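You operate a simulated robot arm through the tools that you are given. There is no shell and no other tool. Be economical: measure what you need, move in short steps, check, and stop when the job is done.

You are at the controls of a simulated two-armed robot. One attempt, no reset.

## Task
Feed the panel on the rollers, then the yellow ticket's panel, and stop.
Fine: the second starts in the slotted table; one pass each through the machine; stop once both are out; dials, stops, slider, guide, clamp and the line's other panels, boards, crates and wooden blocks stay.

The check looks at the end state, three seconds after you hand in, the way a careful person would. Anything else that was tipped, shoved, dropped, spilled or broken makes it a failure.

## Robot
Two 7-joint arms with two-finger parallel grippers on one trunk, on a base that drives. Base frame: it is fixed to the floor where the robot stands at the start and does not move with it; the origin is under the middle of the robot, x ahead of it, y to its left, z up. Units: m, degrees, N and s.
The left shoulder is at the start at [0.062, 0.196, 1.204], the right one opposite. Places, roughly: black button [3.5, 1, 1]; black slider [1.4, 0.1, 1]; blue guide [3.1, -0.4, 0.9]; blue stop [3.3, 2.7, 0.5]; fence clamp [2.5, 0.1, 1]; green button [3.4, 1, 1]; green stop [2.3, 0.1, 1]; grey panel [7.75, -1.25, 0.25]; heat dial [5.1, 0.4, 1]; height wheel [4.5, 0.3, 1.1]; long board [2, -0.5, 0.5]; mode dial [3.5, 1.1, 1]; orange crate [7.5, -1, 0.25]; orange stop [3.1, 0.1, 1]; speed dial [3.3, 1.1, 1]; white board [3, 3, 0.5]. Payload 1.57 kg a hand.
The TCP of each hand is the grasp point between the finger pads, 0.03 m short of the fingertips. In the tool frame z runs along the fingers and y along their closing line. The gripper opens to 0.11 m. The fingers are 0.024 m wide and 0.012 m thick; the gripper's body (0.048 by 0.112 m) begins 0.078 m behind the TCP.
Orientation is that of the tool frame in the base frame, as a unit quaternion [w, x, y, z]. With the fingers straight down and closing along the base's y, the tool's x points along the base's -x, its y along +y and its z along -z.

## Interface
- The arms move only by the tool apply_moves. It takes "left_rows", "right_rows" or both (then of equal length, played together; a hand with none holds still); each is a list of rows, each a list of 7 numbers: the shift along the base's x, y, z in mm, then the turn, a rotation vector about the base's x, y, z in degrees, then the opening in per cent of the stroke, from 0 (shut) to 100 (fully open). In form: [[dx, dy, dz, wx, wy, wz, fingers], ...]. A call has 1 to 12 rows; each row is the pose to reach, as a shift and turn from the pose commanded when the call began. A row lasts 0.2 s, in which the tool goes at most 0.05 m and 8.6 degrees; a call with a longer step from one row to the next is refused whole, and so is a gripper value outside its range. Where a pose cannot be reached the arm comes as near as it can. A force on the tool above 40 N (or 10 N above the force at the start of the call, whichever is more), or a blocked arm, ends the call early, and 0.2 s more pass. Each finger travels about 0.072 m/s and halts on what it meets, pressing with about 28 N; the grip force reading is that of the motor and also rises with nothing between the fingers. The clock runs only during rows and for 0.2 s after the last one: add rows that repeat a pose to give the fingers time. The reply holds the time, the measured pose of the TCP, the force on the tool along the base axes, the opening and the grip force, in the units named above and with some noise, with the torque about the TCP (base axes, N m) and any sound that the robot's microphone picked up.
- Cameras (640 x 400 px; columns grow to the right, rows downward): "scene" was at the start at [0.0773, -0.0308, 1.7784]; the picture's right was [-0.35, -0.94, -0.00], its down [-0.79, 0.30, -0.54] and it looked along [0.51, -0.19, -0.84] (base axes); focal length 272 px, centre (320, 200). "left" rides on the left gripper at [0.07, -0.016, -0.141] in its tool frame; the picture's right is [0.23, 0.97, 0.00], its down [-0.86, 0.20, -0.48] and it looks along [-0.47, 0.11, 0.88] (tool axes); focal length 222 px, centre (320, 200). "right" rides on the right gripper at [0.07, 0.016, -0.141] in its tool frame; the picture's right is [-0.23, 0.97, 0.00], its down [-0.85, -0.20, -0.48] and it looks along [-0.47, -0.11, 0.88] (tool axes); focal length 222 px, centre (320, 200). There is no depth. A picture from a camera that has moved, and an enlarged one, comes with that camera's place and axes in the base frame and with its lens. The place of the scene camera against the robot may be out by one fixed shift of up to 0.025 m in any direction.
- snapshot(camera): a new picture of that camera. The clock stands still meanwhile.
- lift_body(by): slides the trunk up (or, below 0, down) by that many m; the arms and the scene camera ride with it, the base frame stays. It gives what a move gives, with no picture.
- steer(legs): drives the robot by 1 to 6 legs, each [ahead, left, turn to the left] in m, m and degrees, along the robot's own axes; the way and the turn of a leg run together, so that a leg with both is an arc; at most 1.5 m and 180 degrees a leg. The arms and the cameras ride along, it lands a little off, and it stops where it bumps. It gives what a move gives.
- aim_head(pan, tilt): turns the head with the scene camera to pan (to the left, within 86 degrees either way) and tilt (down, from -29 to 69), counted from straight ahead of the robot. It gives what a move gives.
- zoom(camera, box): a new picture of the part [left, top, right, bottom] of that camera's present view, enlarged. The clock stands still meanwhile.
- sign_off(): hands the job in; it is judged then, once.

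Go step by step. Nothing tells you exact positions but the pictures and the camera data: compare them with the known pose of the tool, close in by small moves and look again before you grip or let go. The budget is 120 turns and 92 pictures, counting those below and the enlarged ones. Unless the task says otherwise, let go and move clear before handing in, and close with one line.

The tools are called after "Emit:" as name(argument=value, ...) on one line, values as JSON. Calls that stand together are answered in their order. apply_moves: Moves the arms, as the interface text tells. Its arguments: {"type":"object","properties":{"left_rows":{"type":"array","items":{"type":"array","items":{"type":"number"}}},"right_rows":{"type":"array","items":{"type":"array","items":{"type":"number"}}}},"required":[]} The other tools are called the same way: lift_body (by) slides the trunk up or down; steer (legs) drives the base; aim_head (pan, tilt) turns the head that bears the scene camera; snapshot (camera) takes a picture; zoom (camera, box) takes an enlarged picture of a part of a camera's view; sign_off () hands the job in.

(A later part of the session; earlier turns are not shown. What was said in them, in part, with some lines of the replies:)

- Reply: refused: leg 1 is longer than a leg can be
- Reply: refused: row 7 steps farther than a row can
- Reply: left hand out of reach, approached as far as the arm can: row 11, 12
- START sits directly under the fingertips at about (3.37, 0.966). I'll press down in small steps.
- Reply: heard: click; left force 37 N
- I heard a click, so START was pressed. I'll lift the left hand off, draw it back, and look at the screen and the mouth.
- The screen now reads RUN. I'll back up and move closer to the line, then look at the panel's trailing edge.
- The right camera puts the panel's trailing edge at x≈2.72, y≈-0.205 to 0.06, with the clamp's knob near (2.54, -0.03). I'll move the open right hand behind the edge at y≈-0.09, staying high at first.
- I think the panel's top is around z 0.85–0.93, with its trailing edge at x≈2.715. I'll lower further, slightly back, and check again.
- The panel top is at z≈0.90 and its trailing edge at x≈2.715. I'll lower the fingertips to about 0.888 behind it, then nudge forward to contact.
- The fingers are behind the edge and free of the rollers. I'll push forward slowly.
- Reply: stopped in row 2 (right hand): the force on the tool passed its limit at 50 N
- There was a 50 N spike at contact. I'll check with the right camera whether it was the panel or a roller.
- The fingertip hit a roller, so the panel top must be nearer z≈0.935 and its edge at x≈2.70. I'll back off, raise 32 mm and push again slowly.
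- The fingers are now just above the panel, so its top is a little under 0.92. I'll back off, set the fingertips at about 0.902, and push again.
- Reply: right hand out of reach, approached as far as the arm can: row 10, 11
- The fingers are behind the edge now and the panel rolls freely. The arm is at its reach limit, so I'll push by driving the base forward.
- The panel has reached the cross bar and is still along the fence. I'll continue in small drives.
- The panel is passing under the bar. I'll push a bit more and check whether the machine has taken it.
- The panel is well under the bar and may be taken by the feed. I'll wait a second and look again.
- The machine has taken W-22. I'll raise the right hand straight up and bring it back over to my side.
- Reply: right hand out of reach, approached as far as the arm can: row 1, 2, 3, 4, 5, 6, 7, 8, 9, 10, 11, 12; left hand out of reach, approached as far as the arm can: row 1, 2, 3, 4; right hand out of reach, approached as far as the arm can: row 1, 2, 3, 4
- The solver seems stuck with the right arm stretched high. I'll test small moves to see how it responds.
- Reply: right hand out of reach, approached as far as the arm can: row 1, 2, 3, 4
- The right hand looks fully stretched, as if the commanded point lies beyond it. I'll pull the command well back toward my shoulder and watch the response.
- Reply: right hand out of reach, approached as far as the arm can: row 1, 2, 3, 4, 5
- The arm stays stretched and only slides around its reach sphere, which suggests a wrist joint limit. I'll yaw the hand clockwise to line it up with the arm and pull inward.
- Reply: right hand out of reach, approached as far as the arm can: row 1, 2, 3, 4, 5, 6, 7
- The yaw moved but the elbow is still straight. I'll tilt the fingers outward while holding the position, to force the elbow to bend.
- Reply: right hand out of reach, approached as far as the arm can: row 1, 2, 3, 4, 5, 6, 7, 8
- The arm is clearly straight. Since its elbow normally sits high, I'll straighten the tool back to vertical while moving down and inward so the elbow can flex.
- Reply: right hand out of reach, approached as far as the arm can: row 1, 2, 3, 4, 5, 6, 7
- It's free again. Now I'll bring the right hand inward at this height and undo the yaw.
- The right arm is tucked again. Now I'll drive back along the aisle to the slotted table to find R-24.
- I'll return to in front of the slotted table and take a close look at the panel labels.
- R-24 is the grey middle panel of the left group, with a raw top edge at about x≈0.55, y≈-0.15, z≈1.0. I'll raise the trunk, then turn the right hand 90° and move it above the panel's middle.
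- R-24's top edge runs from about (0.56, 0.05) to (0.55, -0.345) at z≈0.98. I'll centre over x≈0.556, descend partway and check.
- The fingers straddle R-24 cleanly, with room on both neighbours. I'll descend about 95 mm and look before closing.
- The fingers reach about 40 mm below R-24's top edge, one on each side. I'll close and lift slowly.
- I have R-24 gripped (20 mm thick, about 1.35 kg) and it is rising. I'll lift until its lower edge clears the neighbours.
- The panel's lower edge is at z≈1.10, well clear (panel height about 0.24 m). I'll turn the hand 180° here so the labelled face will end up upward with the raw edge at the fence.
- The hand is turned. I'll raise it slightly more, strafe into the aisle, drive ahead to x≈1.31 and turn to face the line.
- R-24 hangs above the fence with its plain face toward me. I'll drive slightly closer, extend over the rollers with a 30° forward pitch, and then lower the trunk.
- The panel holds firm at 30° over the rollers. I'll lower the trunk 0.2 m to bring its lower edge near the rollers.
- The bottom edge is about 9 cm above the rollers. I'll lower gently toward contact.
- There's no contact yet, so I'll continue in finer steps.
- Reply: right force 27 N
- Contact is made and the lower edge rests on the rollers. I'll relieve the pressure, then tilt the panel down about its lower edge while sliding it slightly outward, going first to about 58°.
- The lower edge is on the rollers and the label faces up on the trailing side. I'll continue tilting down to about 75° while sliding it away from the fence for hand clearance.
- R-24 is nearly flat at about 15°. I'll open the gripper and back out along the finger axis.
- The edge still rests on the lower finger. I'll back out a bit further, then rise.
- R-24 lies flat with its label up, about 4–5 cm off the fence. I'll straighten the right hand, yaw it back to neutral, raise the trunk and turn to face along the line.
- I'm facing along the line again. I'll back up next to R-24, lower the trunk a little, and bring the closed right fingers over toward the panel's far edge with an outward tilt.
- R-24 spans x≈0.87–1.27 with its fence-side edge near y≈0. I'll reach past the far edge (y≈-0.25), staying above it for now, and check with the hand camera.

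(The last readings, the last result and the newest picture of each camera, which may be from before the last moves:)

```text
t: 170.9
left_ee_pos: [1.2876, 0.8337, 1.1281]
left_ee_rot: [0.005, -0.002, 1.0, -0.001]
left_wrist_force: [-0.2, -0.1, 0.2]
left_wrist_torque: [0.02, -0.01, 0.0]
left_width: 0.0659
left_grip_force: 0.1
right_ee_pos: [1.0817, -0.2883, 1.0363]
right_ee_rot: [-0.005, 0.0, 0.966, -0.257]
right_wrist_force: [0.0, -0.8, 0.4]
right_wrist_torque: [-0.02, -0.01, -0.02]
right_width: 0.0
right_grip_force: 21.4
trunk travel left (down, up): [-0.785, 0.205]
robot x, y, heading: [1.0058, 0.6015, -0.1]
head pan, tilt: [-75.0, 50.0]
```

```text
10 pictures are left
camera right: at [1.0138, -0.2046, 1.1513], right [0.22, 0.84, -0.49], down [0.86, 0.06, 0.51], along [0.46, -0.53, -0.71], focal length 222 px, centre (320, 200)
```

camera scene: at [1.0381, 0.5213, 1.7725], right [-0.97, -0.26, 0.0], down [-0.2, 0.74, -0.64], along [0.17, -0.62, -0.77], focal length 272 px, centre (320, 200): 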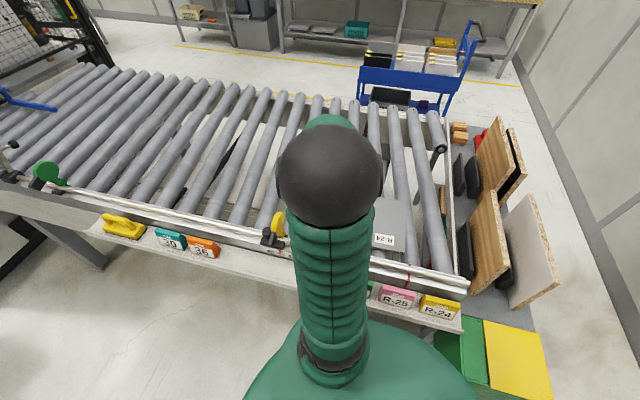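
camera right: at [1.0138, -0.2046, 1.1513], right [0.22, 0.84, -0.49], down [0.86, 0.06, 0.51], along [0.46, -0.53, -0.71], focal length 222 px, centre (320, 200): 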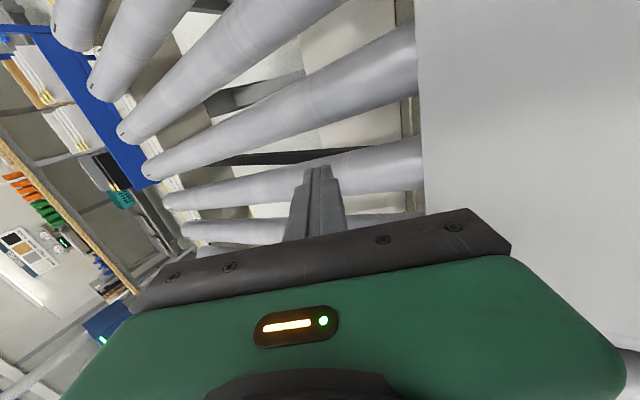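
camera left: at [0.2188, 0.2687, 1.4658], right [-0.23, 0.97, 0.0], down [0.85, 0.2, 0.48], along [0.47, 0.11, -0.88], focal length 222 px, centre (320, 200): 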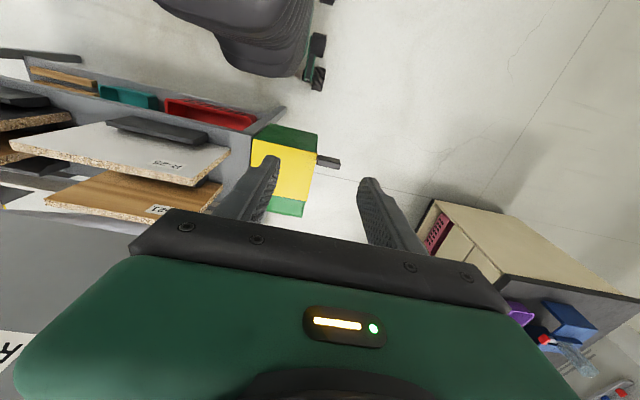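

R-24's far edge is at y≈-0.243 and parallel to the fence. I'll lower the tip beyond it and draw the panel gently toward the fence until it seats.

Emit:
apply_moves(right_rows=[[-5, 0, -35, 0, 0, 0, 0], [-10, 0, -70, 0, 0, 0, 0], [-10, 0, -95, 0, 0, 0, 0], [-10, 0, -107, 0, 0, 0, 0], [-10, 20, -107, 0, 0, 0, 0], [-10, 35, -107, 0, 0, 0, 0], [-10, 45, -107, 0, 0, 0, 0], [-10, 55, -107, 0, 0, 0, 0], [-10, 65, -107, 0, 0, 0, 0], [-10, 75, -107, 0, 0, 0, 0], [-10, 82, -107, 0, 0, 0, 0]])

Emit:
snapshot(camera="right")

```text
t: 173.3
left_ee_pos: [1.2887, 0.8344, 1.1281]
left_ee_rot: [0.006, -0.001, 1.0, -0.002]
left_wrist_force: [0.1, 0.7, -0.3]
left_wrist_torque: [0.0, -0.01, -0.03]
left_width: 0.0659
left_grip_force: 0.0
right_ee_pos: [1.0721, -0.2082, 0.9315]
right_ee_rot: [-0.005, -0.001, 0.966, -0.259]
right_wrist_force: [1.9, -11.4, 10.3]
right_wrist_torque: [-0.06, -0.09, -0.12]
right_width: 0.0
right_grip_force: 21.3
trunk travel left (down, up): [-0.785, 0.205]
robot x, y, heading: [1.0096, 0.6035, 0.1]
head pan, tilt: [-75.0, 50.0]
```

```text
9 pictures are left
camera right: at [1.0035, -0.1236, 1.0453], right [0.22, 0.84, -0.49], down [0.86, 0.07, 0.51], along [0.46, -0.53, -0.71], focal length 222 px, centre (320, 200)
```

right: 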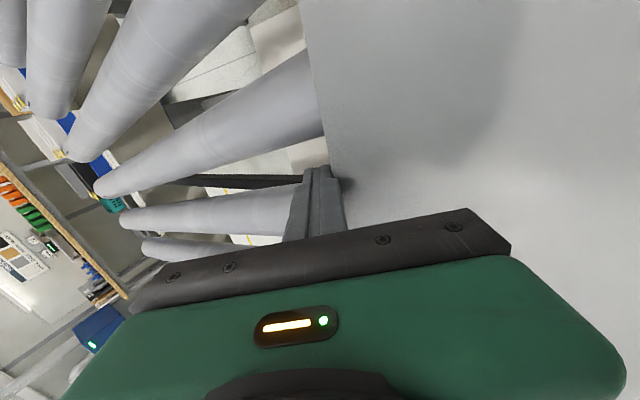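

The panel is sliding along with the finger (about 11 N). I'll keep going until it meets the fence.

Emit:
apply_moves(right_rows=[[0, 6, 0, 0, 0, 0, 0], [0, 11, 0, 0, 0, 0, 0], [0, 16, 0, 0, 0, 0, 0], [0, 20, 0, 0, 0, 0, 0], [0, 24, 0, 0, 0, 0, 0], [0, 28, 0, 0, 0, 0, 0], [0, 32, 0, 0, 0, 0, 0]])

```text
t: 174.1
left_ee_pos: [1.2873, 0.8374, 1.1264]
left_ee_rot: [0.005, -0.002, 1.0, -0.004]
left_wrist_force: [0.3, -0.3, 0.0]
left_wrist_torque: [0.01, 0.01, -0.02]
left_width: 0.0662
left_grip_force: 0.0
right_ee_pos: [1.0709, -0.1997, 0.9391]
right_ee_rot: [-0.003, -0.001, 0.962, -0.273]
right_wrist_force: [-0.2, -10.0, 5.0]
right_wrist_torque: [1.01, 0.02, -0.03]
right_width: 0.0
right_grip_force: 21.5
trunk travel left (down, up): [-0.785, 0.205]
robot x, y, heading: [1.0098, 0.6027, -0.1]
head pan, tilt: [-75.0, 50.0]
stopped in row 3 (right hand): the force on the tool passed its limit at 42 N (the readings are from after the stop); the commanded pose is now the measured one
```

R-24 is seated against the fence. I'll move the finger off, raise, straighten, and drive back so the hand sits behind the trailing edge.

Emit:
apply_moves(right_rows=[[0, -12, 3, 0, 0, 0, 0], [0, -22, 15, 0, 0, 0, 0], [0, -22, 50, 0, 0, 0, 0], [0, -10, 95, 4, 0, 0, 0], [0, 15, 135, 10, 0, 0, 20], [0, 45, 170, 17, 0, 0, 40], [0, 75, 200, 24, 0, 0, 60], [0, 105, 220, 31, 0, 0, 60], [0, 125, 230, 31, 0, 0, 60]])

Emit:
steer(legs=[[-0.42, 0, 0]])

Emit:
snapshot(camera="right")

```text
t: 176.1
left_ee_pos: [1.2889, 0.8405, 1.1261]
left_ee_rot: [0.005, -0.001, 1.0, -0.005]
left_wrist_force: [-0.2, 0.3, 0.1]
left_wrist_torque: [-0.02, -0.05, 0.02]
left_width: 0.066
left_grip_force: 0.1
right_ee_pos: [1.0733, -0.0674, 1.1714]
right_ee_rot: [-0.003, -0.002, 1.0, -0.003]
right_wrist_force: [0.6, -0.4, 0.6]
right_wrist_torque: [0.0, -0.01, 0.01]
right_width: 0.0661
right_grip_force: 0.2
trunk travel left (down, up): [-0.785, 0.205]
robot x, y, heading: [1.0106, 0.6008, 0.1]
head pan, tilt: [-75.0, 50.0]
```

```text
t: 178.7
left_ee_pos: [0.8721, 0.8399, 1.125]
left_ee_rot: [0.005, -0.005, 1.0, -0.004]
left_wrist_force: [-0.1, 0.0, 0.0]
left_wrist_torque: [-0.04, 0.04, -0.03]
left_width: 0.0659
left_grip_force: 0.0
right_ee_pos: [0.6663, -0.0724, 1.1711]
right_ee_rot: [-0.003, -0.006, 1.0, -0.003]
right_wrist_force: [0.2, 0.8, -0.2]
right_wrist_torque: [0.01, 0.01, 0.01]
right_width: 0.0659
right_grip_force: 0.1
trunk travel left (down, up): [-0.785, 0.205]
robot x, y, heading: [0.5901, 0.5983, 0.5]
head pan, tilt: [-75.0, 50.0]
```

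```text
8 pictures are left
camera right: at [0.597, -0.0565, 1.3115], right [0.22, 0.98, -0.01], down [0.86, -0.19, 0.47], along [0.46, -0.11, -0.88], focal length 222 px, centre (320, 200)
```

right: 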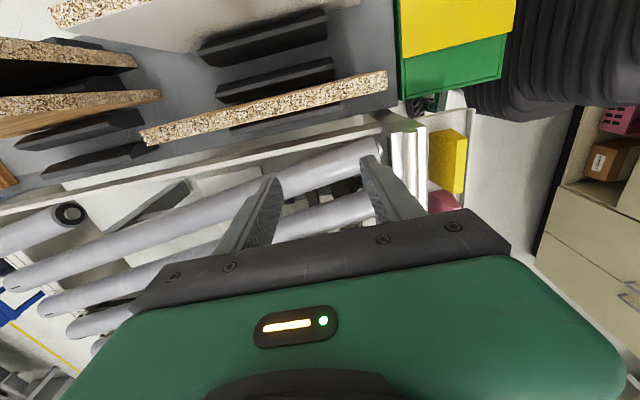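

I'm behind the panel now. I'll raise the trunk so the forearm clears the stops and clamp, then lower the half-open fingers behind the trailing edge (x≈0.87).

Emit:
lift_body(by=0.14)

Emit:
apply_moves(right_rows=[[30, 0, -30, 0, 0, 0, 60], [60, 0, -65, 0, 0, 0, 60], [90, 0, -100, 0, 0, 0, 60], [110, 0, -140, 0, 0, 0, 60], [110, 0, -185, 0, 0, 0, 60], [110, 0, -230, 0, 0, 0, 60], [110, 0, -275, 0, 0, 0, 60], [110, 0, -315, 0, 0, 0, 60], [110, 0, -345, 0, 0, 0, 60], [110, 0, -365, 0, 0, 0, 60], [110, 0, -374, 0, 0, 0, 60]])

Emit:
snapshot(camera="right")

```text
t: 180.3
left_ee_pos: [0.87, 0.8397, 1.2658]
left_ee_rot: [0.006, -0.006, 1.0, -0.004]
left_wrist_force: [-0.6, -0.1, -0.2]
left_wrist_torque: [0.0, 0.0, -0.01]
left_width: 0.0659
left_grip_force: 0.0
right_ee_pos: [0.6626, -0.0719, 1.3112]
right_ee_rot: [-0.003, -0.006, 1.0, -0.002]
right_wrist_force: [-0.3, 0.7, 1.1]
right_wrist_torque: [-0.03, -0.03, 0.01]
right_width: 0.0661
right_grip_force: 0.0
trunk travel left (down, up): [-0.925, 0.065]
robot x, y, heading: [0.592, 0.5999, 0.4]
head pan, tilt: [-75.0, 50.0]
```

```text
t: 182.8
left_ee_pos: [0.8708, 0.8403, 1.266]
left_ee_rot: [0.005, -0.006, 1.0, -0.004]
left_wrist_force: [0.8, -0.3, -0.5]
left_wrist_torque: [0.01, 0.0, -0.05]
left_width: 0.0662
left_grip_force: 0.1
right_ee_pos: [0.7739, -0.0717, 0.9374]
right_ee_rot: [-0.002, -0.006, 1.0, -0.003]
right_wrist_force: [0.6, 0.2, -0.7]
right_wrist_torque: [0.01, 0.02, -0.01]
right_width: 0.0664
right_grip_force: 0.0
trunk travel left (down, up): [-0.925, 0.065]
robot x, y, heading: [0.5911, 0.5941, 0.7]
head pan, tilt: [-75.0, 50.0]
```

```text
7 pictures are left
camera right: at [0.705, -0.0559, 1.0776], right [0.22, 0.98, -0.01], down [0.86, -0.19, 0.47], along [0.46, -0.11, -0.88], focal length 222 px, centre (320, 200)
```

right: 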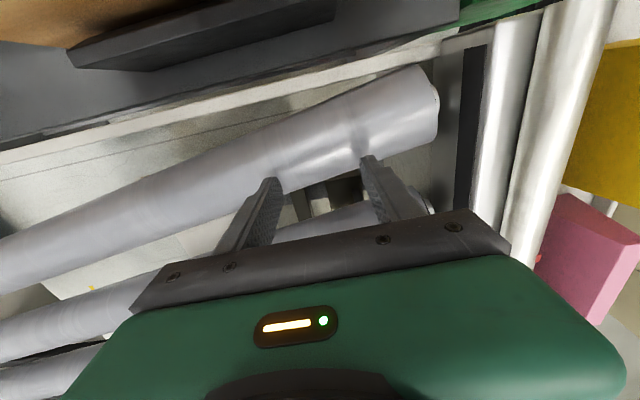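

Only rollers are ahead of the fingers, at a good height. I'll ease forward with the arm to contact, then drive.

Emit:
apply_moves(right_rows=[[20, 0, 0, 0, 0, 0, 60], [40, 0, 0, 0, 0, 0, 60], [55, 0, 0, 0, 0, 0, 60], [65, 0, 0, 0, 0, 0, 60], [75, 0, 0, 0, 0, 0, 60], [85, 0, 0, 0, 0, 0, 60], [95, 0, 0, 0, 0, 0, 60], [105, 0, 0, 0, 0, 0, 60], [115, 0, 0, 0, 0, 0, 60]])

Emit:
steer(legs=[[0.15, 0, -0.6]])

Emit:
aim_head(pan=-40, tilt=48)

Emit:
snapshot(camera="scene")

```text
t: 184.8
left_ee_pos: [0.8705, 0.8396, 1.2665]
left_ee_rot: [0.005, -0.006, 1.0, -0.005]
left_wrist_force: [-0.2, 1.2, 0.1]
left_wrist_torque: [-0.02, -0.02, -0.03]
left_width: 0.0662
left_grip_force: 0.1
right_ee_pos: [0.8887, -0.0727, 0.9366]
right_ee_rot: [-0.003, -0.006, 1.0, -0.002]
right_wrist_force: [0.6, -0.4, 0.8]
right_wrist_torque: [-0.02, -0.02, -0.01]
right_width: 0.0661
right_grip_force: 0.1
trunk travel left (down, up): [-0.925, 0.065]
robot x, y, heading: [0.5908, 0.5982, 0.7]
head pan, tilt: [-75.0, 50.0]
```

```text
t: 186.1
left_ee_pos: [1.0158, 0.8364, 1.2675]
left_ee_rot: [0.006, -0.002, 1.0, -0.004]
left_wrist_force: [-0.5, -0.3, 0.2]
left_wrist_torque: [-0.04, -0.03, -0.02]
left_width: 0.0664
left_grip_force: 0.1
right_ee_pos: [1.0279, -0.0738, 0.9374]
right_ee_rot: [-0.001, -0.001, 1.0, -0.003]
right_wrist_force: [-0.4, 0.0, -0.3]
right_wrist_torque: [-0.01, -0.07, 0.01]
right_width: 0.0662
right_grip_force: 0.1
trunk travel left (down, up): [-0.925, 0.065]
robot x, y, heading: [0.7402, 0.5974, -0.6]
head pan, tilt: [-75.0, 50.0]
```

```text
t: 187.1
left_ee_pos: [1.0229, 0.8397, 1.2645]
left_ee_rot: [0.002, 0.0, 1.0, -0.005]
left_wrist_force: [0.6, 0.7, 0.1]
left_wrist_torque: [-0.04, -0.01, 0.0]
left_width: 0.0661
left_grip_force: 0.1
right_ee_pos: [1.032, -0.0719, 0.9359]
right_ee_rot: [-0.003, -0.001, 1.0, -0.003]
right_wrist_force: [0.2, 0.4, 0.2]
right_wrist_torque: [-0.01, 0.0, -0.04]
right_width: 0.0659
right_grip_force: 0.1
trunk travel left (down, up): [-0.925, 0.065]
robot x, y, heading: [0.7431, 0.6019, -0.0]
head pan, tilt: [-40.0, 48.0]
```

```text
6 pictures are left
camera scene: at [0.8165, 0.5409, 1.915], right [-0.64, -0.76, 0.0], down [-0.57, 0.48, -0.67], along [0.51, -0.43, -0.75], focal length 272 px, centre (320, 200)
```

scene: 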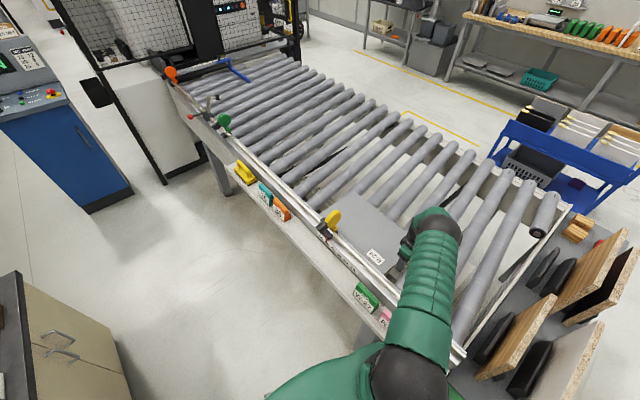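

R-24 rolls along the fence well. The clamp's knob (z≈1.065, y≈-0.02) would meet my gripper at y=-0.07, so I'll shift the hand to y≈-0.15 and keep pushing by driving.

Emit:
apply_moves(right_rows=[[-30, 0, 0, 0, 0, 0, 60], [-60, -20, 0, 0, 0, 0, 60], [-90, -45, 0, 0, 0, 0, 60], [-115, -65, 0, 0, 0, 0, 60], [-130, -78, 0, 0, 0, 0, 60]])

Emit:
steer(legs=[[0.15, 0, 0], [0.9, 0, 0]])

Emit:
snapshot(camera="scene")

```text
t: 188.3
left_ee_pos: [1.0193, 0.839, 1.2649]
left_ee_rot: [0.004, -0.002, 1.0, -0.006]
left_wrist_force: [-0.1, 0.0, 1.2]
left_wrist_torque: [0.02, 0.01, 0.02]
left_width: 0.0661
left_grip_force: 0.1
right_ee_pos: [0.8997, -0.152, 0.9378]
right_ee_rot: [-0.002, -0.001, 1.0, -0.004]
right_wrist_force: [-0.2, 0.2, -0.1]
right_wrist_torque: [0.0, 0.0, 0.0]
right_width: 0.0658
right_grip_force: 0.1
trunk travel left (down, up): [-0.925, 0.065]
robot x, y, heading: [0.7439, 0.5977, -0.0]
head pan, tilt: [-40.0, 48.0]
```

```text
t: 194.0
left_ee_pos: [2.0691, 0.8338, 1.2663]
left_ee_rot: [0.004, 0.0, 1.0, -0.005]
left_wrist_force: [-0.6, -0.2, -0.2]
left_wrist_torque: [-0.03, 0.0, -0.02]
left_width: 0.066
left_grip_force: 0.0
right_ee_pos: [1.9472, -0.1546, 0.9367]
right_ee_rot: [-0.002, 0.001, 1.0, -0.003]
right_wrist_force: [0.2, -0.7, 0.2]
right_wrist_torque: [0.0, -0.01, 0.03]
right_width: 0.0662
right_grip_force: 0.1
trunk travel left (down, up): [-0.925, 0.065]
robot x, y, heading: [1.7919, 0.5948, 0.1]
head pan, tilt: [-40.0, 48.0]
```

```text
5 pictures are left
camera scene: at [1.8596, 0.5369, 1.9153], right [-0.65, -0.76, 0.0], down [-0.57, 0.48, -0.67], along [0.51, -0.43, -0.74], focal length 272 px, centre (320, 200)
```

scene: 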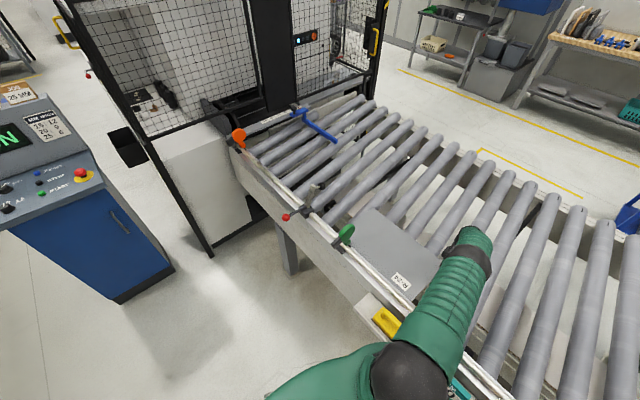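

R-24 is tracking along the fence and about to pass under the clamp. I'll continue in shorter legs and watch the forces.

Emit:
steer(legs=[[0.38, 0, 0]])

Emit:
snapshot(camera="scene")

```text
t: 196.4
left_ee_pos: [2.4479, 0.8356, 1.2653]
left_ee_rot: [0.004, 0.0, 1.0, -0.006]
left_wrist_force: [-0.2, -0.1, 0.6]
left_wrist_torque: [-0.02, -0.04, 0.03]
left_width: 0.0658
left_grip_force: 0.0
right_ee_pos: [2.3297, -0.157, 0.9382]
right_ee_rot: [0.0, 0.001, 1.0, -0.004]
right_wrist_force: [-0.9, -0.4, -0.6]
right_wrist_torque: [0.02, -0.01, 0.0]
right_width: 0.0662
right_grip_force: 0.0
trunk travel left (down, up): [-0.925, 0.065]
robot x, y, heading: [2.1738, 0.5951, -0.0]
head pan, tilt: [-40.0, 48.0]
```

```text
4 pictures are left
camera scene: at [2.2392, 0.5354, 1.9154], right [-0.65, -0.76, 0.0], down [-0.57, 0.48, -0.67], along [0.51, -0.43, -0.74], focal length 272 px, centre (320, 200)
```

scene: 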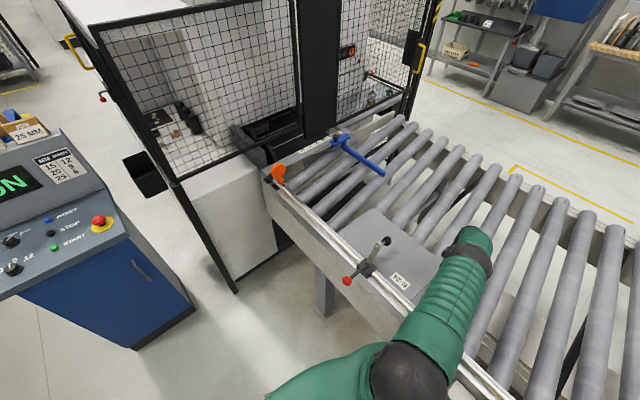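

The panel clears the clamp, and the hand passes well to its right. I'll push on toward the mouth.

Emit:
steer(legs=[[0.25, 0, 0], [0.22, 0, 0]])

Emit:
steer(legs=[[0.08, 0, 0]])

Emit:
steer(legs=[[0.05, 0, 0]])

Emit:
snapshot(camera="scene")

```text
t: 199.6
left_ee_pos: [2.9196, 0.8362, 1.2649]
left_ee_rot: [0.003, -0.002, 1.0, -0.007]
left_wrist_force: [-0.4, -0.9, 0.0]
left_wrist_torque: [0.0, -0.07, -0.02]
left_width: 0.066
left_grip_force: 0.2
right_ee_pos: [2.8045, -0.1563, 0.9407]
right_ee_rot: [0.0, -0.001, 1.0, -0.004]
right_wrist_force: [0.6, 1.0, 0.1]
right_wrist_torque: [0.01, -0.03, 0.0]
right_width: 0.0657
right_grip_force: 0.1
trunk travel left (down, up): [-0.925, 0.065]
robot x, y, heading: [2.646, 0.5914, -0.1]
head pan, tilt: [-40.0, 48.0]
```

```text
t: 200.6
left_ee_pos: [2.9922, 0.8367, 1.2662]
left_ee_rot: [0.006, -0.001, 1.0, -0.008]
left_wrist_force: [-1.1, 0.1, -0.2]
left_wrist_torque: [-0.02, -0.13, 0.0]
left_width: 0.0662
left_grip_force: 0.0
right_ee_pos: [2.8777, -0.1564, 0.9403]
right_ee_rot: [0.002, 0.0, 1.0, -0.004]
right_wrist_force: [0.3, -0.1, -0.3]
right_wrist_torque: [-0.03, -0.04, 0.01]
right_width: 0.0661
right_grip_force: 0.0
trunk travel left (down, up): [-0.925, 0.065]
robot x, y, heading: [2.7308, 0.5949, 0.1]
head pan, tilt: [-40.0, 48.0]
```

```text
t: 201.6
left_ee_pos: [3.0426, 0.8372, 1.2657]
left_ee_rot: [0.005, -0.001, 1.0, -0.008]
left_wrist_force: [-2.1, -0.2, -1.0]
left_wrist_torque: [0.04, -0.12, 0.02]
left_width: 0.0663
left_grip_force: 0.0
right_ee_pos: [2.9279, -0.1568, 0.9418]
right_ee_rot: [0.003, 0.001, 1.0, -0.005]
right_wrist_force: [0.2, -1.2, -0.1]
right_wrist_torque: [0.01, -0.03, 0.0]
right_width: 0.0661
right_grip_force: 0.1
trunk travel left (down, up): [-0.925, 0.065]
robot x, y, heading: [2.7812, 0.596, -0.0]
head pan, tilt: [-40.0, 48.0]
```

```text
3 pictures are left
camera scene: at [2.8311, 0.5337, 1.916], right [-0.64, -0.76, -0.01], down [-0.56, 0.48, -0.67], along [0.52, -0.43, -0.74], focal length 272 px, centre (320, 200)
```

scene: 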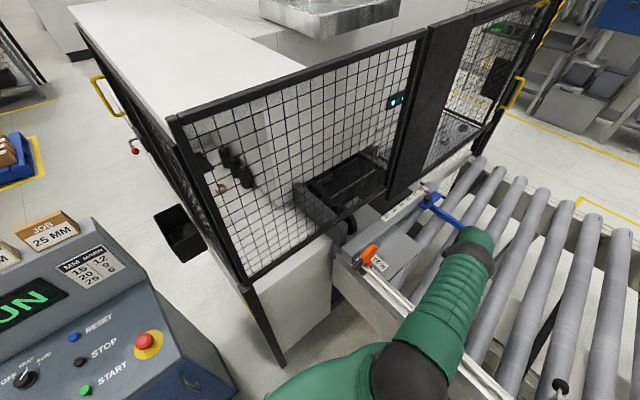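

R-24 is under the bar. I'll give it the last push to where W-22 was taken, then wait a moment.

Emit:
steer(legs=[[0.06, 0, 0]])

Emit:
steer(legs=[[0.03, 0, 0]])

Emit:
apply_moves(right_rows=[[0, 0, 0, 0, 0, 0, 60], [0, 0, 0, 0, 0, 0, 60], [0, 0, 0, 0, 0, 0, 60], [0, 0, 0, 0, 0, 0, 60], [0, 0, 0, 0, 0, 0, 60], [0, 0, 0, 0, 0, 0, 60], [0, 0, 0, 0, 0, 0, 60], [0, 0, 0, 0, 0, 0, 60], [0, 0, 0, 0, 0, 0, 60], [0, 0, 0, 0, 0, 0, 60]])

Emit:
zoom(camera="scene", box=[220, 130, 540, 330])

```text
t: 202.5
left_ee_pos: [3.103, 0.8395, 1.2641]
left_ee_rot: [0.005, -0.003, 1.0, -0.009]
left_wrist_force: [-2.0, -0.9, 0.4]
left_wrist_torque: [0.03, -0.15, -0.01]
left_width: 0.066
left_grip_force: 0.0
right_ee_pos: [2.9875, -0.1561, 0.9424]
right_ee_rot: [0.003, 0.001, 1.0, -0.006]
right_wrist_force: [0.9, -0.2, 0.8]
right_wrist_torque: [0.03, -0.04, -0.01]
right_width: 0.066
right_grip_force: 0.2
trunk travel left (down, up): [-0.925, 0.065]
robot x, y, heading: [2.8373, 0.5934, -0.1]
head pan, tilt: [-40.0, 48.0]
```

```text
t: 203.4
left_ee_pos: [3.1345, 0.841, 1.2645]
left_ee_rot: [0.005, -0.003, 1.0, -0.009]
left_wrist_force: [-1.3, -0.2, -1.2]
left_wrist_torque: [0.03, -0.07, 0.01]
left_width: 0.0662
left_grip_force: 0.0
right_ee_pos: [3.0188, -0.1558, 0.9431]
right_ee_rot: [0.001, 0.003, 1.0, -0.005]
right_wrist_force: [0.5, -1.3, 1.2]
right_wrist_torque: [0.0, -0.03, 0.01]
right_width: 0.066
right_grip_force: 0.1
trunk travel left (down, up): [-0.925, 0.065]
robot x, y, heading: [2.8701, 0.5937, 0.0]
head pan, tilt: [-40.0, 48.0]
```

```text
t: 205.6
left_ee_pos: [3.1437, 0.8434, 1.2632]
left_ee_rot: [0.001, -0.003, 1.0, -0.01]
left_wrist_force: [-1.2, 0.0, -0.5]
left_wrist_torque: [-0.02, 0.02, -0.02]
left_width: 0.0663
left_grip_force: 0.1
right_ee_pos: [3.0259, -0.1545, 0.943]
right_ee_rot: [-0.003, 0.002, 1.0, -0.006]
right_wrist_force: [-0.5, 0.3, 0.5]
right_wrist_torque: [0.01, 0.01, -0.03]
right_width: 0.066
right_grip_force: 0.1
trunk travel left (down, up): [-0.925, 0.065]
robot x, y, heading: [2.8699, 0.5943, -0.2]
head pan, tilt: [-40.0, 48.0]
```

```text
2.00 times, centred on (380, 230) of scene
camera zoom: at [2.9393, 0.5345, 1.9152], right [-0.64, -0.77, 0.0], down [-0.57, 0.48, -0.67], along [0.51, -0.43, -0.74], focal length 544 px, centre (200, 140)
```

zoom: 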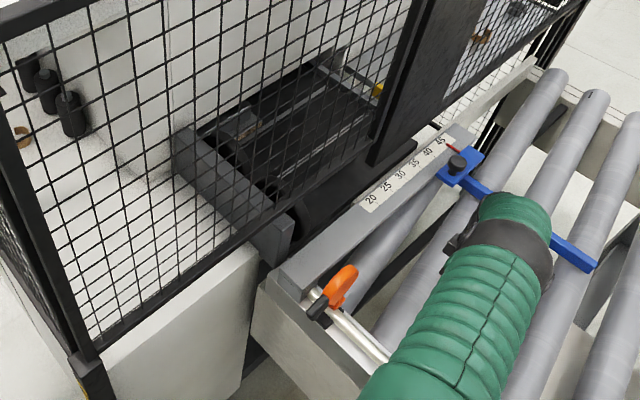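

The mouth is empty, so R-24 has been taken in. I'll withdraw the right hand: inward a bit, up, then back over to my side.

Emit:
apply_moves(right_rows=[[-30, 15, 5, 0, 0, 0, 60], [-45, 40, 15, 0, 0, 0, 60], [-50, 60, 45, 0, 0, 0, 60], [-50, 75, 85, 0, 0, 0, 60], [-50, 85, 128, 0, 0, 0, 60], [-50, 95, 171, 0, 0, 0, 60], [-50, 105, 214, 0, 0, 0, 60], [-50, 120, 255, 0, 0, 0, 60], [-50, 145, 290, 0, 0, 0, 60], [-50, 185, 305, 0, 0, 0, 60], [-50, 230, 310, 0, 0, 0, 60], [-50, 275, 310, 0, 0, 0, 60]])

Emit:
apply_moves(right_rows=[[0, 45, 20, 0, 0, 0, 60], [0, 90, 20, 0, 0, 0, 60], [0, 135, 20, 0, 0, 0, 60], [0, 180, 20, 0, 0, 0, 60], [0, 210, 20, 0, 0, 0, 60]])

```text
t: 208.2
left_ee_pos: [3.1445, 0.8462, 1.2609]
left_ee_rot: [0.0, -0.002, 1.0, -0.011]
left_wrist_force: [0.4, 0.1, 0.1]
left_wrist_torque: [0.01, -0.04, 0.0]
left_width: 0.0661
left_grip_force: 0.1
right_ee_pos: [2.9749, 0.123, 1.2525]
right_ee_rot: [-0.004, 0.002, 1.0, -0.008]
right_wrist_force: [0.1, 0.5, -0.1]
right_wrist_torque: [-0.03, -0.03, -0.02]
right_width: 0.0661
right_grip_force: 0.0
trunk travel left (down, up): [-0.925, 0.065]
robot x, y, heading: [2.8697, 0.5904, -0.0]
head pan, tilt: [-40.0, 48.0]
```

```text
t: 209.4
left_ee_pos: [3.1439, 0.8439, 1.2614]
left_ee_rot: [0.001, -0.002, 1.0, -0.011]
left_wrist_force: [-0.5, -0.6, 0.1]
left_wrist_torque: [-0.03, 0.04, 0.01]
left_width: 0.0657
left_grip_force: 0.1
right_ee_pos: [3.0465, 0.2303, 1.3249]
right_ee_rot: [-0.004, 0.001, 1.0, -0.005]
right_wrist_force: [-0.1, -0.2, 0.6]
right_wrist_torque: [0.01, 0.02, -0.01]
right_width: 0.066
right_grip_force: 0.1
right hand out of reach, approached as far as the arm can: row 2, 3, 4, 5
trunk travel left (down, up): [-0.925, 0.065]
robot x, y, heading: [2.8692, 0.5905, -0.0]
head pan, tilt: [-40.0, 48.0]
```

Both panels have been fed. I'll strafe toward the console and let time pass so R-24 runs out of the machine before I press STOP.

Emit:
steer(legs=[[0, 0.12, 0]])

Emit:
apply_moves(left_rows=[[0, 0, 10, 0, 0, 0, 30], [0, 0, 20, 0, 0, 0, 0], [0, 0, 20, 0, 0, 0, 0], [0, 0, 20, 0, 0, 0, 0], [0, 0, 20, 0, 0, 0, 0], [0, 0, 20, 0, 0, 0, 0], [0, 0, 20, 0, 0, 0, 0], [0, 0, 20, 0, 0, 0, 0], [0, 0, 20, 0, 0, 0, 0], [0, 0, 20, 0, 0, 0, 0], [0, 0, 20, 0, 0, 0, 0], [0, 0, 20, 0, 0, 0, 0]])

Emit:
aim_head(pan=80, tilt=0)

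Emit:
aim_head(pan=-80, tilt=60)

Emit:
aim_head(pan=80, tilt=0)

Emit:
aim_head(pan=-80, tilt=60)

Emit:
aim_head(pan=80, tilt=0)

Emit:
aim_head(pan=-80, tilt=60)

Emit:
aim_head(pan=80, tilt=0)

Emit:
aim_head(pan=-80, tilt=60)

Emit:
aim_head(pan=80, tilt=0)

Emit:
aim_head(pan=-80, tilt=60)

Emit:
aim_head(pan=80, tilt=0)

Emit:
aim_head(pan=8, tilt=45)

```text
t: 210.6
left_ee_pos: [3.1466, 0.9228, 1.2689]
left_ee_rot: [0.002, 0.001, 1.0, 0.004]
left_wrist_force: [-1.0, -0.1, 0.1]
left_wrist_torque: [-0.05, -0.05, -0.02]
left_width: 0.066
left_grip_force: 0.0
right_ee_pos: [3.0479, 0.3074, 1.3137]
right_ee_rot: [-0.004, 0.004, 1.0, 0.01]
right_wrist_force: [0.1, 0.8, 0.8]
right_wrist_torque: [-0.06, -0.03, -0.02]
right_width: 0.0658
right_grip_force: 0.1
trunk travel left (down, up): [-0.925, 0.065]
robot x, y, heading: [2.8708, 0.7073, -0.3]
head pan, tilt: [-40.0, 48.0]
```

```text
t: 213.2
left_ee_pos: [3.15, 0.9558, 1.2844]
left_ee_rot: [0.001, 0.003, 1.0, -0.01]
left_wrist_force: [0.4, -0.9, 0.1]
left_wrist_torque: [-0.01, 0.0, -0.02]
left_width: 0.0001
left_grip_force: 21.6
left hand out of reach, approached as far as the arm can: row 1, 2, 3, 4, 5, 6, 7, 8, 9, 10, 11, 12
right_ee_pos: [3.0465, 0.3398, 1.3238]
right_ee_rot: [-0.003, 0.004, 1.0, -0.004]
right_wrist_force: [0.1, -0.6, 0.1]
right_wrist_torque: [-0.01, -0.04, 0.02]
right_width: 0.0658
right_grip_force: 0.0
trunk travel left (down, up): [-0.925, 0.065]
robot x, y, heading: [2.8694, 0.705, -0.2]
head pan, tilt: [-40.0, 48.0]
```

```text
t: 215.2
left_ee_pos: [3.1488, 0.9509, 1.2846]
left_ee_rot: [0.001, 0.003, 1.0, -0.007]
left_wrist_force: [0.9, -0.2, -0.4]
left_wrist_torque: [-0.02, 0.01, -0.02]
left_width: 0.0001
left_grip_force: 21.1
right_ee_pos: [3.0459, 0.3352, 1.3218]
right_ee_rot: [-0.004, 0.003, 1.0, -0.004]
right_wrist_force: [0.5, 0.1, -0.2]
right_wrist_torque: [-0.02, -0.03, 0.01]
right_width: 0.0659
right_grip_force: 0.0
trunk travel left (down, up): [-0.925, 0.065]
robot x, y, heading: [2.8678, 0.7111, -0.1]
head pan, tilt: [80.0, 0.0]
```

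```text
t: 217.7
left_ee_pos: [3.1505, 0.9589, 1.2837]
left_ee_rot: [0.002, 0.002, 1.0, -0.011]
left_wrist_force: [0.8, 0.3, -0.5]
left_wrist_torque: [0.0, -0.02, 0.0]
left_width: 0.0
left_grip_force: 21.4
right_ee_pos: [3.0472, 0.3424, 1.3253]
right_ee_rot: [-0.003, 0.004, 1.0, -0.005]
right_wrist_force: [0.2, 0.4, 0.3]
right_wrist_torque: [-0.01, 0.02, 0.02]
right_width: 0.0659
right_grip_force: 0.0
trunk travel left (down, up): [-0.925, 0.065]
robot x, y, heading: [2.8684, 0.7097, -0.4]
head pan, tilt: [-80.0, 60.0]
```

```text
t: 220.1
left_ee_pos: [3.1502, 0.9558, 1.2841]
left_ee_rot: [0.001, 0.001, 1.0, -0.01]
left_wrist_force: [-0.2, 0.2, 0.4]
left_wrist_torque: [0.02, -0.01, 0.04]
left_width: 0.0
left_grip_force: 21.3
right_ee_pos: [3.0465, 0.3404, 1.3241]
right_ee_rot: [-0.004, 0.004, 1.0, -0.004]
right_wrist_force: [0.1, -0.5, -0.7]
right_wrist_torque: [0.0, 0.02, 0.01]
right_width: 0.0658
right_grip_force: 0.0
trunk travel left (down, up): [-0.925, 0.065]
robot x, y, heading: [2.8722, 0.7107, -0.1]
head pan, tilt: [80.0, 0.0]
```

```text
t: 222.6
left_ee_pos: [3.1499, 0.9573, 1.2846]
left_ee_rot: [0.001, 0.002, 1.0, -0.009]
left_wrist_force: [0.4, 0.8, -0.3]
left_wrist_torque: [-0.02, 0.0, -0.03]
left_width: 0.0
left_grip_force: 21.0
right_ee_pos: [3.0469, 0.341, 1.3238]
right_ee_rot: [-0.004, 0.003, 1.0, -0.004]
right_wrist_force: [-0.2, 0.0, 0.2]
right_wrist_torque: [0.0, 0.02, 0.02]
right_width: 0.0661
right_grip_force: 0.1
trunk travel left (down, up): [-0.925, 0.065]
robot x, y, heading: [2.8694, 0.7101, -0.1]
head pan, tilt: [-80.0, 60.0]
```

```text
t: 225.0
left_ee_pos: [3.1502, 0.9571, 1.2841]
left_ee_rot: [0.001, 0.001, 1.0, -0.009]
left_wrist_force: [0.3, -0.1, -0.3]
left_wrist_torque: [-0.02, -0.01, -0.02]
left_width: 0.0
left_grip_force: 21.4
right_ee_pos: [3.0465, 0.3399, 1.3237]
right_ee_rot: [-0.003, 0.004, 1.0, -0.005]
right_wrist_force: [-0.4, 0.3, 0.4]
right_wrist_torque: [0.01, 0.0, 0.01]
right_width: 0.0661
right_grip_force: 0.1
trunk travel left (down, up): [-0.925, 0.065]
robot x, y, heading: [2.8713, 0.7124, -0.2]
head pan, tilt: [80.0, 0.0]
```

```text
t: 227.5
left_ee_pos: [3.15, 0.9562, 1.2846]
left_ee_rot: [0.001, 0.002, 1.0, -0.01]
left_wrist_force: [-0.8, 0.3, 0.2]
left_wrist_torque: [-0.01, 0.01, 0.03]
left_width: 0.0
left_grip_force: 21.2
right_ee_pos: [3.0461, 0.3416, 1.3251]
right_ee_rot: [-0.003, 0.003, 1.0, -0.004]
right_wrist_force: [-0.2, -0.5, -0.8]
right_wrist_torque: [-0.05, 0.0, 0.04]
right_width: 0.066
right_grip_force: 0.1
trunk travel left (down, up): [-0.925, 0.065]
robot x, y, heading: [2.8707, 0.7082, 0.1]
head pan, tilt: [-80.0, 60.0]
```

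```text
t: 230.0
left_ee_pos: [3.1494, 0.9575, 1.2847]
left_ee_rot: [0.001, 0.001, 1.0, -0.01]
left_wrist_force: [0.5, 0.8, 0.1]
left_wrist_torque: [0.01, -0.01, 0.0]
left_width: 0.0002
left_grip_force: 21.5
right_ee_pos: [3.0466, 0.3405, 1.3235]
right_ee_rot: [-0.003, 0.003, 1.0, -0.004]
right_wrist_force: [-0.7, -0.8, 1.1]
right_wrist_torque: [0.03, -0.01, -0.02]
right_width: 0.0659
right_grip_force: 0.1
trunk travel left (down, up): [-0.925, 0.065]
robot x, y, heading: [2.8665, 0.7124, -0.2]
head pan, tilt: [80.0, 0.0]
```

```text
t: 232.4
left_ee_pos: [3.15, 0.957, 1.2839]
left_ee_rot: [0.0, 0.002, 1.0, -0.01]
left_wrist_force: [-0.7, 1.3, 0.3]
left_wrist_torque: [0.01, -0.01, -0.02]
left_width: 0.0002
left_grip_force: 21.2
right_ee_pos: [3.0459, 0.3404, 1.3235]
right_ee_rot: [-0.004, 0.004, 1.0, -0.004]
right_wrist_force: [-0.8, -0.3, 0.7]
right_wrist_torque: [-0.02, 0.01, -0.05]
right_width: 0.0662
right_grip_force: 0.0
trunk travel left (down, up): [-0.925, 0.065]
robot x, y, heading: [2.8694, 0.709, 0.1]
head pan, tilt: [-80.0, 60.0]
```

```text
t: 234.9
left_ee_pos: [3.1492, 0.9585, 1.2844]
left_ee_rot: [0.001, 0.002, 1.0, -0.01]
left_wrist_force: [0.0, 0.0, -0.3]
left_wrist_torque: [0.0, 0.01, -0.01]
left_width: 0.0
left_grip_force: 21.7
right_ee_pos: [3.047, 0.3417, 1.3238]
right_ee_rot: [-0.004, 0.004, 1.0, -0.004]
right_wrist_force: [0.3, -0.2, -0.1]
right_wrist_torque: [0.0, 0.03, 0.0]
right_width: 0.0662
right_grip_force: 0.1
trunk travel left (down, up): [-0.925, 0.065]
robot x, y, heading: [2.8722, 0.7118, -0.1]
head pan, tilt: [80.0, 0.0]
```

```text
t: 237.3
left_ee_pos: [3.1492, 0.9576, 1.284]
left_ee_rot: [0.0, 0.001, 1.0, -0.009]
left_wrist_force: [0.7, -0.7, -0.1]
left_wrist_torque: [0.01, 0.0, -0.01]
left_width: 0.0
left_grip_force: 21.4
right_ee_pos: [3.0473, 0.3413, 1.325]
right_ee_rot: [-0.003, 0.003, 1.0, -0.003]
right_wrist_force: [0.8, 0.0, -0.3]
right_wrist_torque: [0.0, 0.03, -0.03]
right_width: 0.0662
right_grip_force: 0.1
trunk travel left (down, up): [-0.925, 0.065]
robot x, y, heading: [2.8702, 0.7121, 0.0]
head pan, tilt: [-80.0, 60.0]
```

```text
t: 239.8
left_ee_pos: [3.1497, 0.9571, 1.2849]
left_ee_rot: [0.002, 0.002, 1.0, -0.009]
left_wrist_force: [-0.1, 1.2, 0.0]
left_wrist_torque: [0.02, -0.06, 0.0]
left_width: 0.0
left_grip_force: 21.0
right_ee_pos: [3.0472, 0.3403, 1.3238]
right_ee_rot: [-0.004, 0.003, 1.0, -0.004]
right_wrist_force: [0.0, -0.6, -0.3]
right_wrist_torque: [-0.01, 0.02, -0.02]
right_width: 0.0658
right_grip_force: 0.0
trunk travel left (down, up): [-0.925, 0.065]
robot x, y, heading: [2.8695, 0.7112, -0.1]
head pan, tilt: [80.0, 0.0]
```

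```text
t: 241.2
left_ee_pos: [3.1486, 0.9556, 1.2846]
left_ee_rot: [0.0, 0.001, 1.0, -0.009]
left_wrist_force: [0.7, 0.3, 0.6]
left_wrist_torque: [-0.04, 0.0, -0.01]
left_width: 0.0
left_grip_force: 21.3
right_ee_pos: [3.0471, 0.3415, 1.3239]
right_ee_rot: [-0.003, 0.004, 1.0, -0.004]
right_wrist_force: [-0.6, 0.0, 0.9]
right_wrist_torque: [-0.04, 0.0, -0.01]
right_width: 0.0658
right_grip_force: 0.1
trunk travel left (down, up): [-0.925, 0.065]
robot x, y, heading: [2.8703, 0.7088, -0.3]
head pan, tilt: [8.0, 45.0]
```

About 38 s have passed since R-24 entered, and I'll allow a bit more. Meanwhile I'll bring the closed left fingertips above the black STOP at about (3.44, 0.962) and check with the hand camera.

Emit:
apply_moves(left_rows=[[40, 0, -15, 0, 0, 0, 0], [80, 1, -30, 0, 0, 0, 0], [120, 2, -50, 0, 0, 0, 0], [160, 3, -70, 0, 0, 0, 0], [200, 4, -90, 0, 0, 0, 0], [235, 5, -110, 0, 0, 0, 0], [265, 5, -130, 0, 0, 0, 0], [288, 5, -150, 0, 0, 0, 0], [288, 5, -158, 0, 0, 0, 0], [288, 5, -158, 0, 0, 0, 0]])

Emit:
zoom(camera="left", box=[200, 60, 440, 240])

```text
t: 243.4
left_ee_pos: [3.438, 0.9628, 1.1245]
left_ee_rot: [0.003, 0.002, 1.0, -0.01]
left_wrist_force: [0.0, -1.2, 0.2]
left_wrist_torque: [0.01, 0.0, 0.01]
left_width: 0.0002
left_grip_force: 21.1
right_ee_pos: [3.0465, 0.3408, 1.3241]
right_ee_rot: [-0.004, 0.003, 1.0, -0.004]
right_wrist_force: [0.6, 1.2, -0.7]
right_wrist_torque: [-0.02, 0.0, 0.0]
right_width: 0.0663
right_grip_force: 0.0
trunk travel left (down, up): [-0.925, 0.065]
robot x, y, heading: [2.8729, 0.7081, -0.3]
head pan, tilt: [8.0, 45.0]
```

```text
2.22 times, centred on (320, 150) of left
camera zoom: at [3.3677, 0.9481, 1.2657], right [-0.22, 0.97, -0.02], down [0.85, 0.21, 0.48], along [0.47, 0.09, -0.88], focal length 494 px, centre (320, 311)
```

zoom: 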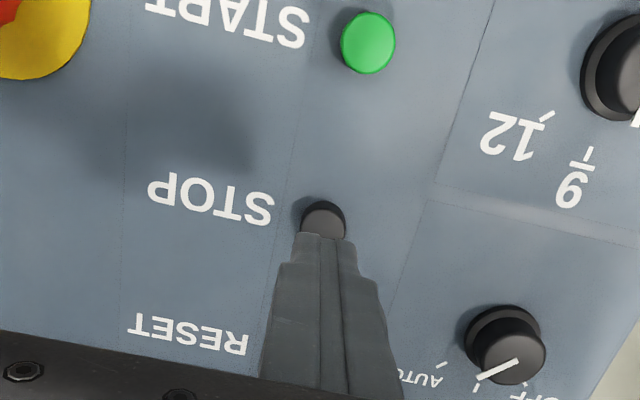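

STOP is at about (3.446, 0.962), right under the tip. I'll wait a little longer for R-24 to be fully out, then press.

Emit:
aim_head(pan=80, tilt=0)

Emit:
aim_head(pan=-80, tilt=60)

Emit:
aim_head(pan=80, tilt=0)

Emit:
aim_head(pan=-80, tilt=60)

Emit:
aim_head(pan=80, tilt=0)

Emit:
aim_head(pan=-80, tilt=60)

Emit:
aim_head(pan=8, tilt=45)

Emit:
apply_moves(left_rows=[[8, 0, -20, 0, 0, 0, 0], [8, 0, -40, 0, 0, 0, 0], [8, 0, -50, 0, 0, 0, 0], [8, 0, -56, 0, 0, 0, 0], [8, 0, -61, 0, 0, 0, 0], [8, 0, -66, 0, 0, 0, 0], [8, 0, -71, 0, 0, 0, 0], [8, 0, -75, 0, 0, 0, 0], [8, 0, -79, 0, 0, 0, 0]])

```text
t: 244.9
left_ee_pos: [3.4384, 0.9618, 1.1247]
left_ee_rot: [0.002, 0.002, 1.0, -0.01]
left_wrist_force: [0.7, -0.3, -0.6]
left_wrist_torque: [-0.02, 0.0, 0.01]
left_width: 0.0
left_grip_force: 21.0
right_ee_pos: [3.0474, 0.3417, 1.3232]
right_ee_rot: [-0.003, 0.004, 1.0, -0.005]
right_wrist_force: [0.0, 0.1, -0.6]
right_wrist_torque: [0.02, -0.01, 0.01]
right_width: 0.0656
right_grip_force: 0.0
trunk travel left (down, up): [-0.925, 0.065]
robot x, y, heading: [2.8721, 0.7094, -0.0]
head pan, tilt: [80.0, 0.0]
```

```text
t: 247.3
left_ee_pos: [3.4388, 0.9621, 1.1244]
left_ee_rot: [0.002, 0.002, 1.0, -0.01]
left_wrist_force: [-0.6, -0.3, 0.2]
left_wrist_torque: [0.02, -0.01, -0.04]
left_width: 0.0
left_grip_force: 21.8
right_ee_pos: [3.0479, 0.3402, 1.3238]
right_ee_rot: [-0.002, 0.004, 1.0, -0.004]
right_wrist_force: [-0.4, 0.6, 0.3]
right_wrist_torque: [0.03, 0.0, -0.01]
right_width: 0.0661
right_grip_force: 0.0
trunk travel left (down, up): [-0.925, 0.065]
robot x, y, heading: [2.8715, 0.7089, -0.1]
head pan, tilt: [-80.0, 60.0]
```

```text
t: 249.8
left_ee_pos: [3.4389, 0.9618, 1.1248]
left_ee_rot: [0.003, 0.002, 1.0, -0.009]
left_wrist_force: [0.4, 0.2, 0.1]
left_wrist_torque: [-0.02, 0.02, -0.01]
left_width: 0.0004
left_grip_force: 21.3
right_ee_pos: [3.0479, 0.3402, 1.3239]
right_ee_rot: [-0.003, 0.003, 1.0, -0.005]
right_wrist_force: [-0.1, -0.3, -0.4]
right_wrist_torque: [-0.02, -0.01, -0.03]
right_width: 0.0661
right_grip_force: 0.0
trunk travel left (down, up): [-0.925, 0.065]
robot x, y, heading: [2.8732, 0.7105, 0.1]
head pan, tilt: [80.0, 0.0]
```

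```text
t: 252.3
left_ee_pos: [3.4389, 0.9623, 1.1248]
left_ee_rot: [0.002, 0.002, 1.0, -0.01]
left_wrist_force: [0.0, 0.2, -1.2]
left_wrist_torque: [0.0, 0.03, 0.0]
left_width: 0.0001
left_grip_force: 21.1
right_ee_pos: [3.0471, 0.3417, 1.3236]
right_ee_rot: [-0.004, 0.004, 1.0, -0.004]
right_wrist_force: [-0.1, 0.7, 0.9]
right_wrist_torque: [0.0, -0.04, -0.02]
right_width: 0.0659
right_grip_force: 0.0
trunk travel left (down, up): [-0.925, 0.065]
robot x, y, heading: [2.8698, 0.7059, -0.2]
head pan, tilt: [-80.0, 60.0]
```

```text
t: 254.7
left_ee_pos: [3.4389, 0.9621, 1.1244]
left_ee_rot: [0.002, 0.001, 1.0, -0.01]
left_wrist_force: [-1.2, -1.3, 0.1]
left_wrist_torque: [0.01, -0.05, 0.02]
left_width: 0.0
left_grip_force: 21.1
right_ee_pos: [3.0477, 0.3412, 1.3242]
right_ee_rot: [-0.004, 0.004, 1.0, -0.005]
right_wrist_force: [-0.8, -0.3, -0.3]
right_wrist_torque: [-0.01, -0.01, -0.01]
right_width: 0.0661
right_grip_force: 0.1
trunk travel left (down, up): [-0.925, 0.065]
robot x, y, heading: [2.8684, 0.7091, 0.1]
head pan, tilt: [80.0, 0.0]
```

```text
t: 257.2
left_ee_pos: [3.4388, 0.9614, 1.1245]
left_ee_rot: [0.002, 0.001, 1.0, -0.01]
left_wrist_force: [0.1, -0.1, 0.5]
left_wrist_torque: [0.0, 0.03, -0.02]
left_width: 0.0001
left_grip_force: 21.7
right_ee_pos: [3.0473, 0.3408, 1.324]
right_ee_rot: [-0.003, 0.003, 1.0, -0.005]
right_wrist_force: [0.1, 0.1, -0.7]
right_wrist_torque: [-0.01, 0.03, 0.0]
right_width: 0.0661
right_grip_force: 0.2
trunk travel left (down, up): [-0.925, 0.065]
robot x, y, heading: [2.8689, 0.7068, -0.1]
head pan, tilt: [-80.0, 60.0]
```

```text
t: 258.8
left_ee_pos: [3.4387, 0.9624, 1.1238]
left_ee_rot: [0.002, 0.001, 1.0, -0.01]
left_wrist_force: [-0.1, 0.1, 1.2]
left_wrist_torque: [0.01, 0.0, 0.0]
left_width: 0.0
left_grip_force: 21.6
right_ee_pos: [3.0467, 0.3411, 1.3241]
right_ee_rot: [-0.005, 0.003, 1.0, -0.005]
right_wrist_force: [-0.6, -0.4, -0.8]
right_wrist_torque: [-0.01, 0.02, 0.03]
right_width: 0.0658
right_grip_force: 0.0
trunk travel left (down, up): [-0.925, 0.065]
robot x, y, heading: [2.8688, 0.7082, -0.1]
head pan, tilt: [8.0, 45.0]
```

```text
t: 260.8
left_ee_pos: [3.4471, 0.9621, 1.0467]
left_ee_rot: [0.003, 0.001, 1.0, -0.01]
left_wrist_force: [-0.6, -0.5, 0.5]
left_wrist_torque: [0.03, 0.0, -0.01]
left_width: 0.0
left_grip_force: 21.3
right_ee_pos: [3.0465, 0.3409, 1.3249]
right_ee_rot: [-0.002, 0.004, 1.0, -0.005]
right_wrist_force: [0.3, 0.0, -0.4]
right_wrist_torque: [0.0, 0.0, 0.02]
right_width: 0.066
right_grip_force: 0.0
trunk travel left (down, up): [-0.925, 0.065]
robot x, y, heading: [2.8725, 0.7086, -0.2]
head pan, tilt: [8.0, 45.0]
```

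There's no contact yet, so STOP sits a little lower than assumed. I'll shift 5 mm forward and keep pressing down gently.

Emit:
apply_moves(left_rows=[[5, 0, -4, 0, 0, 0, 0], [5, 0, -8, 0, 0, 0, 0], [5, 0, -12, 0, 0, 0, 0], [5, 0, -16, 0, 0, 0, 0], [5, 0, -20, 0, 0, 0, 0], [5, 0, -24, 0, 0, 0, 0]])

```text
t: 262.1
left_ee_pos: [3.4516, 0.9621, 1.0359]
left_ee_rot: [0.016, 0.0, 1.0, -0.007]
left_wrist_force: [3.8, 3.4, 20.1]
left_wrist_torque: [0.15, -0.21, 0.02]
left_width: 0.0
left_grip_force: 21.2
right_ee_pos: [3.0371, 0.3365, 1.3252]
right_ee_rot: [0.0, 0.003, 1.0, -0.004]
right_wrist_force: [-0.3, 1.2, 0.2]
right_wrist_torque: [0.01, -0.09, 0.0]
right_width: 0.0661
right_grip_force: 0.0
trunk travel left (down, up): [-0.925, 0.065]
robot x, y, heading: [2.8715, 0.7095, -0.1]
head pan, tilt: [8.0, 45.0]
heard: click
stopped in row 6 (left hand): the force on the tool passed its limit at 42 N (the readings are from after the stop); the commanded pose is now the measured one
```

I heard a click, so STOP is pressed. I'll lift the hand clear, draw back, and check the screen with my last picture.

Emit:
apply_moves(left_rows=[[0, 0, 40, 0, 0, 0, 0], [0, 0, 85, 0, 0, 0, 0], [-10, 0, 130, 0, 0, 0, 0], [-45, 10, 160, 0, 0, 0, 0], [-85, 25, 180, 0, 0, 0, 0], [-125, 45, 195, 0, 0, 0, 0], [-165, 70, 205, 0, 0, 0, 0], [-205, 95, 210, 0, 0, 0, 0], [-235, 130, 210, 0, 0, 0, 0], [-255, 170, 210, 0, 0, 0, 0], [-265, 210, 210, 0, 0, 0, 0]])

Emit:
steer(legs=[[-0.25, 0, 0]])

Emit:
aim_head(pan=0, tilt=28)

Emit:
snapshot(camera="scene")

```text
t: 264.5
left_ee_pos: [3.1911, 1.1768, 1.2386]
left_ee_rot: [0.006, 0.001, 1.0, -0.009]
left_wrist_force: [-0.4, -0.2, 0.0]
left_wrist_torque: [-0.03, 0.0, 0.01]
left_width: 0.0001
left_grip_force: 20.9
right_ee_pos: [3.0477, 0.3452, 1.3238]
right_ee_rot: [-0.004, 0.003, 1.0, -0.007]
right_wrist_force: [0.5, -0.4, 0.4]
right_wrist_torque: [-0.02, -0.02, -0.01]
right_width: 0.066
right_grip_force: 0.2
trunk travel left (down, up): [-0.925, 0.065]
robot x, y, heading: [2.8705, 0.7125, -0.2]
head pan, tilt: [8.0, 45.0]
```

```text
t: 266.3
left_ee_pos: [2.9477, 1.1766, 1.2369]
left_ee_rot: [0.004, 0.001, 1.0, -0.009]
left_wrist_force: [0.1, -0.1, 0.6]
left_wrist_torque: [-0.01, 0.03, -0.03]
left_width: 0.0002
left_grip_force: 21.5
right_ee_pos: [2.8055, 0.343, 1.3234]
right_ee_rot: [-0.006, 0.002, 1.0, -0.005]
right_wrist_force: [-0.1, -0.2, -0.1]
right_wrist_torque: [-0.01, 0.07, -0.03]
right_width: 0.0662
right_grip_force: 0.1
trunk travel left (down, up): [-0.925, 0.065]
robot x, y, heading: [2.6241, 0.7088, -0.2]
head pan, tilt: [8.0, 45.0]
```

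```text
t: 267.1
left_ee_pos: [2.9427, 1.1747, 1.2372]
left_ee_rot: [0.006, 0.0, 1.0, -0.009]
left_wrist_force: [0.2, 0.6, -0.3]
left_wrist_torque: [0.01, 0.01, 0.03]
left_width: 0.0002
left_grip_force: 21.6
right_ee_pos: [2.8004, 0.3422, 1.3242]
right_ee_rot: [-0.004, 0.003, 1.0, -0.005]
right_wrist_force: [-0.2, 0.5, 0.9]
right_wrist_torque: [-0.03, 0.03, 0.01]
right_width: 0.0661
right_grip_force: 0.1
trunk travel left (down, up): [-0.925, 0.065]
robot x, y, heading: [2.6188, 0.7092, -0.2]
head pan, tilt: [0.0, 28.0]
```

```text
0 pictures are left
camera scene: at [2.7252, 0.7064, 1.9449], right [0.0, -1.0, 0.0], down [-0.47, 0.0, -0.88], along [0.88, 0.0, -0.47], focal length 272 px, centre (320, 200)
```

scene: 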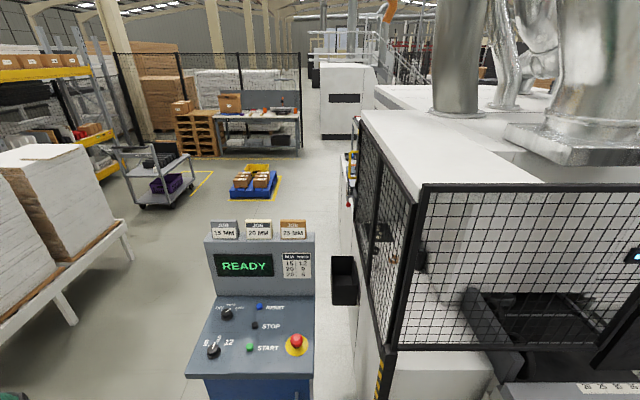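

The screen is back to READY, so the machine has stopped. Both panels have gone through and both hands are clear, so I'm handing in.

Emit:
sign_off()

```text
The job is handed in.
```

I fed W-22, the panel on the rollers, then R-24, the yellow ticket's panel, one pass each, and stopped the machine. I couldn't see the outfeed, so I pressed STOP about a minute after R-24 went in without seeing either panel come out. The screen reads READY again.
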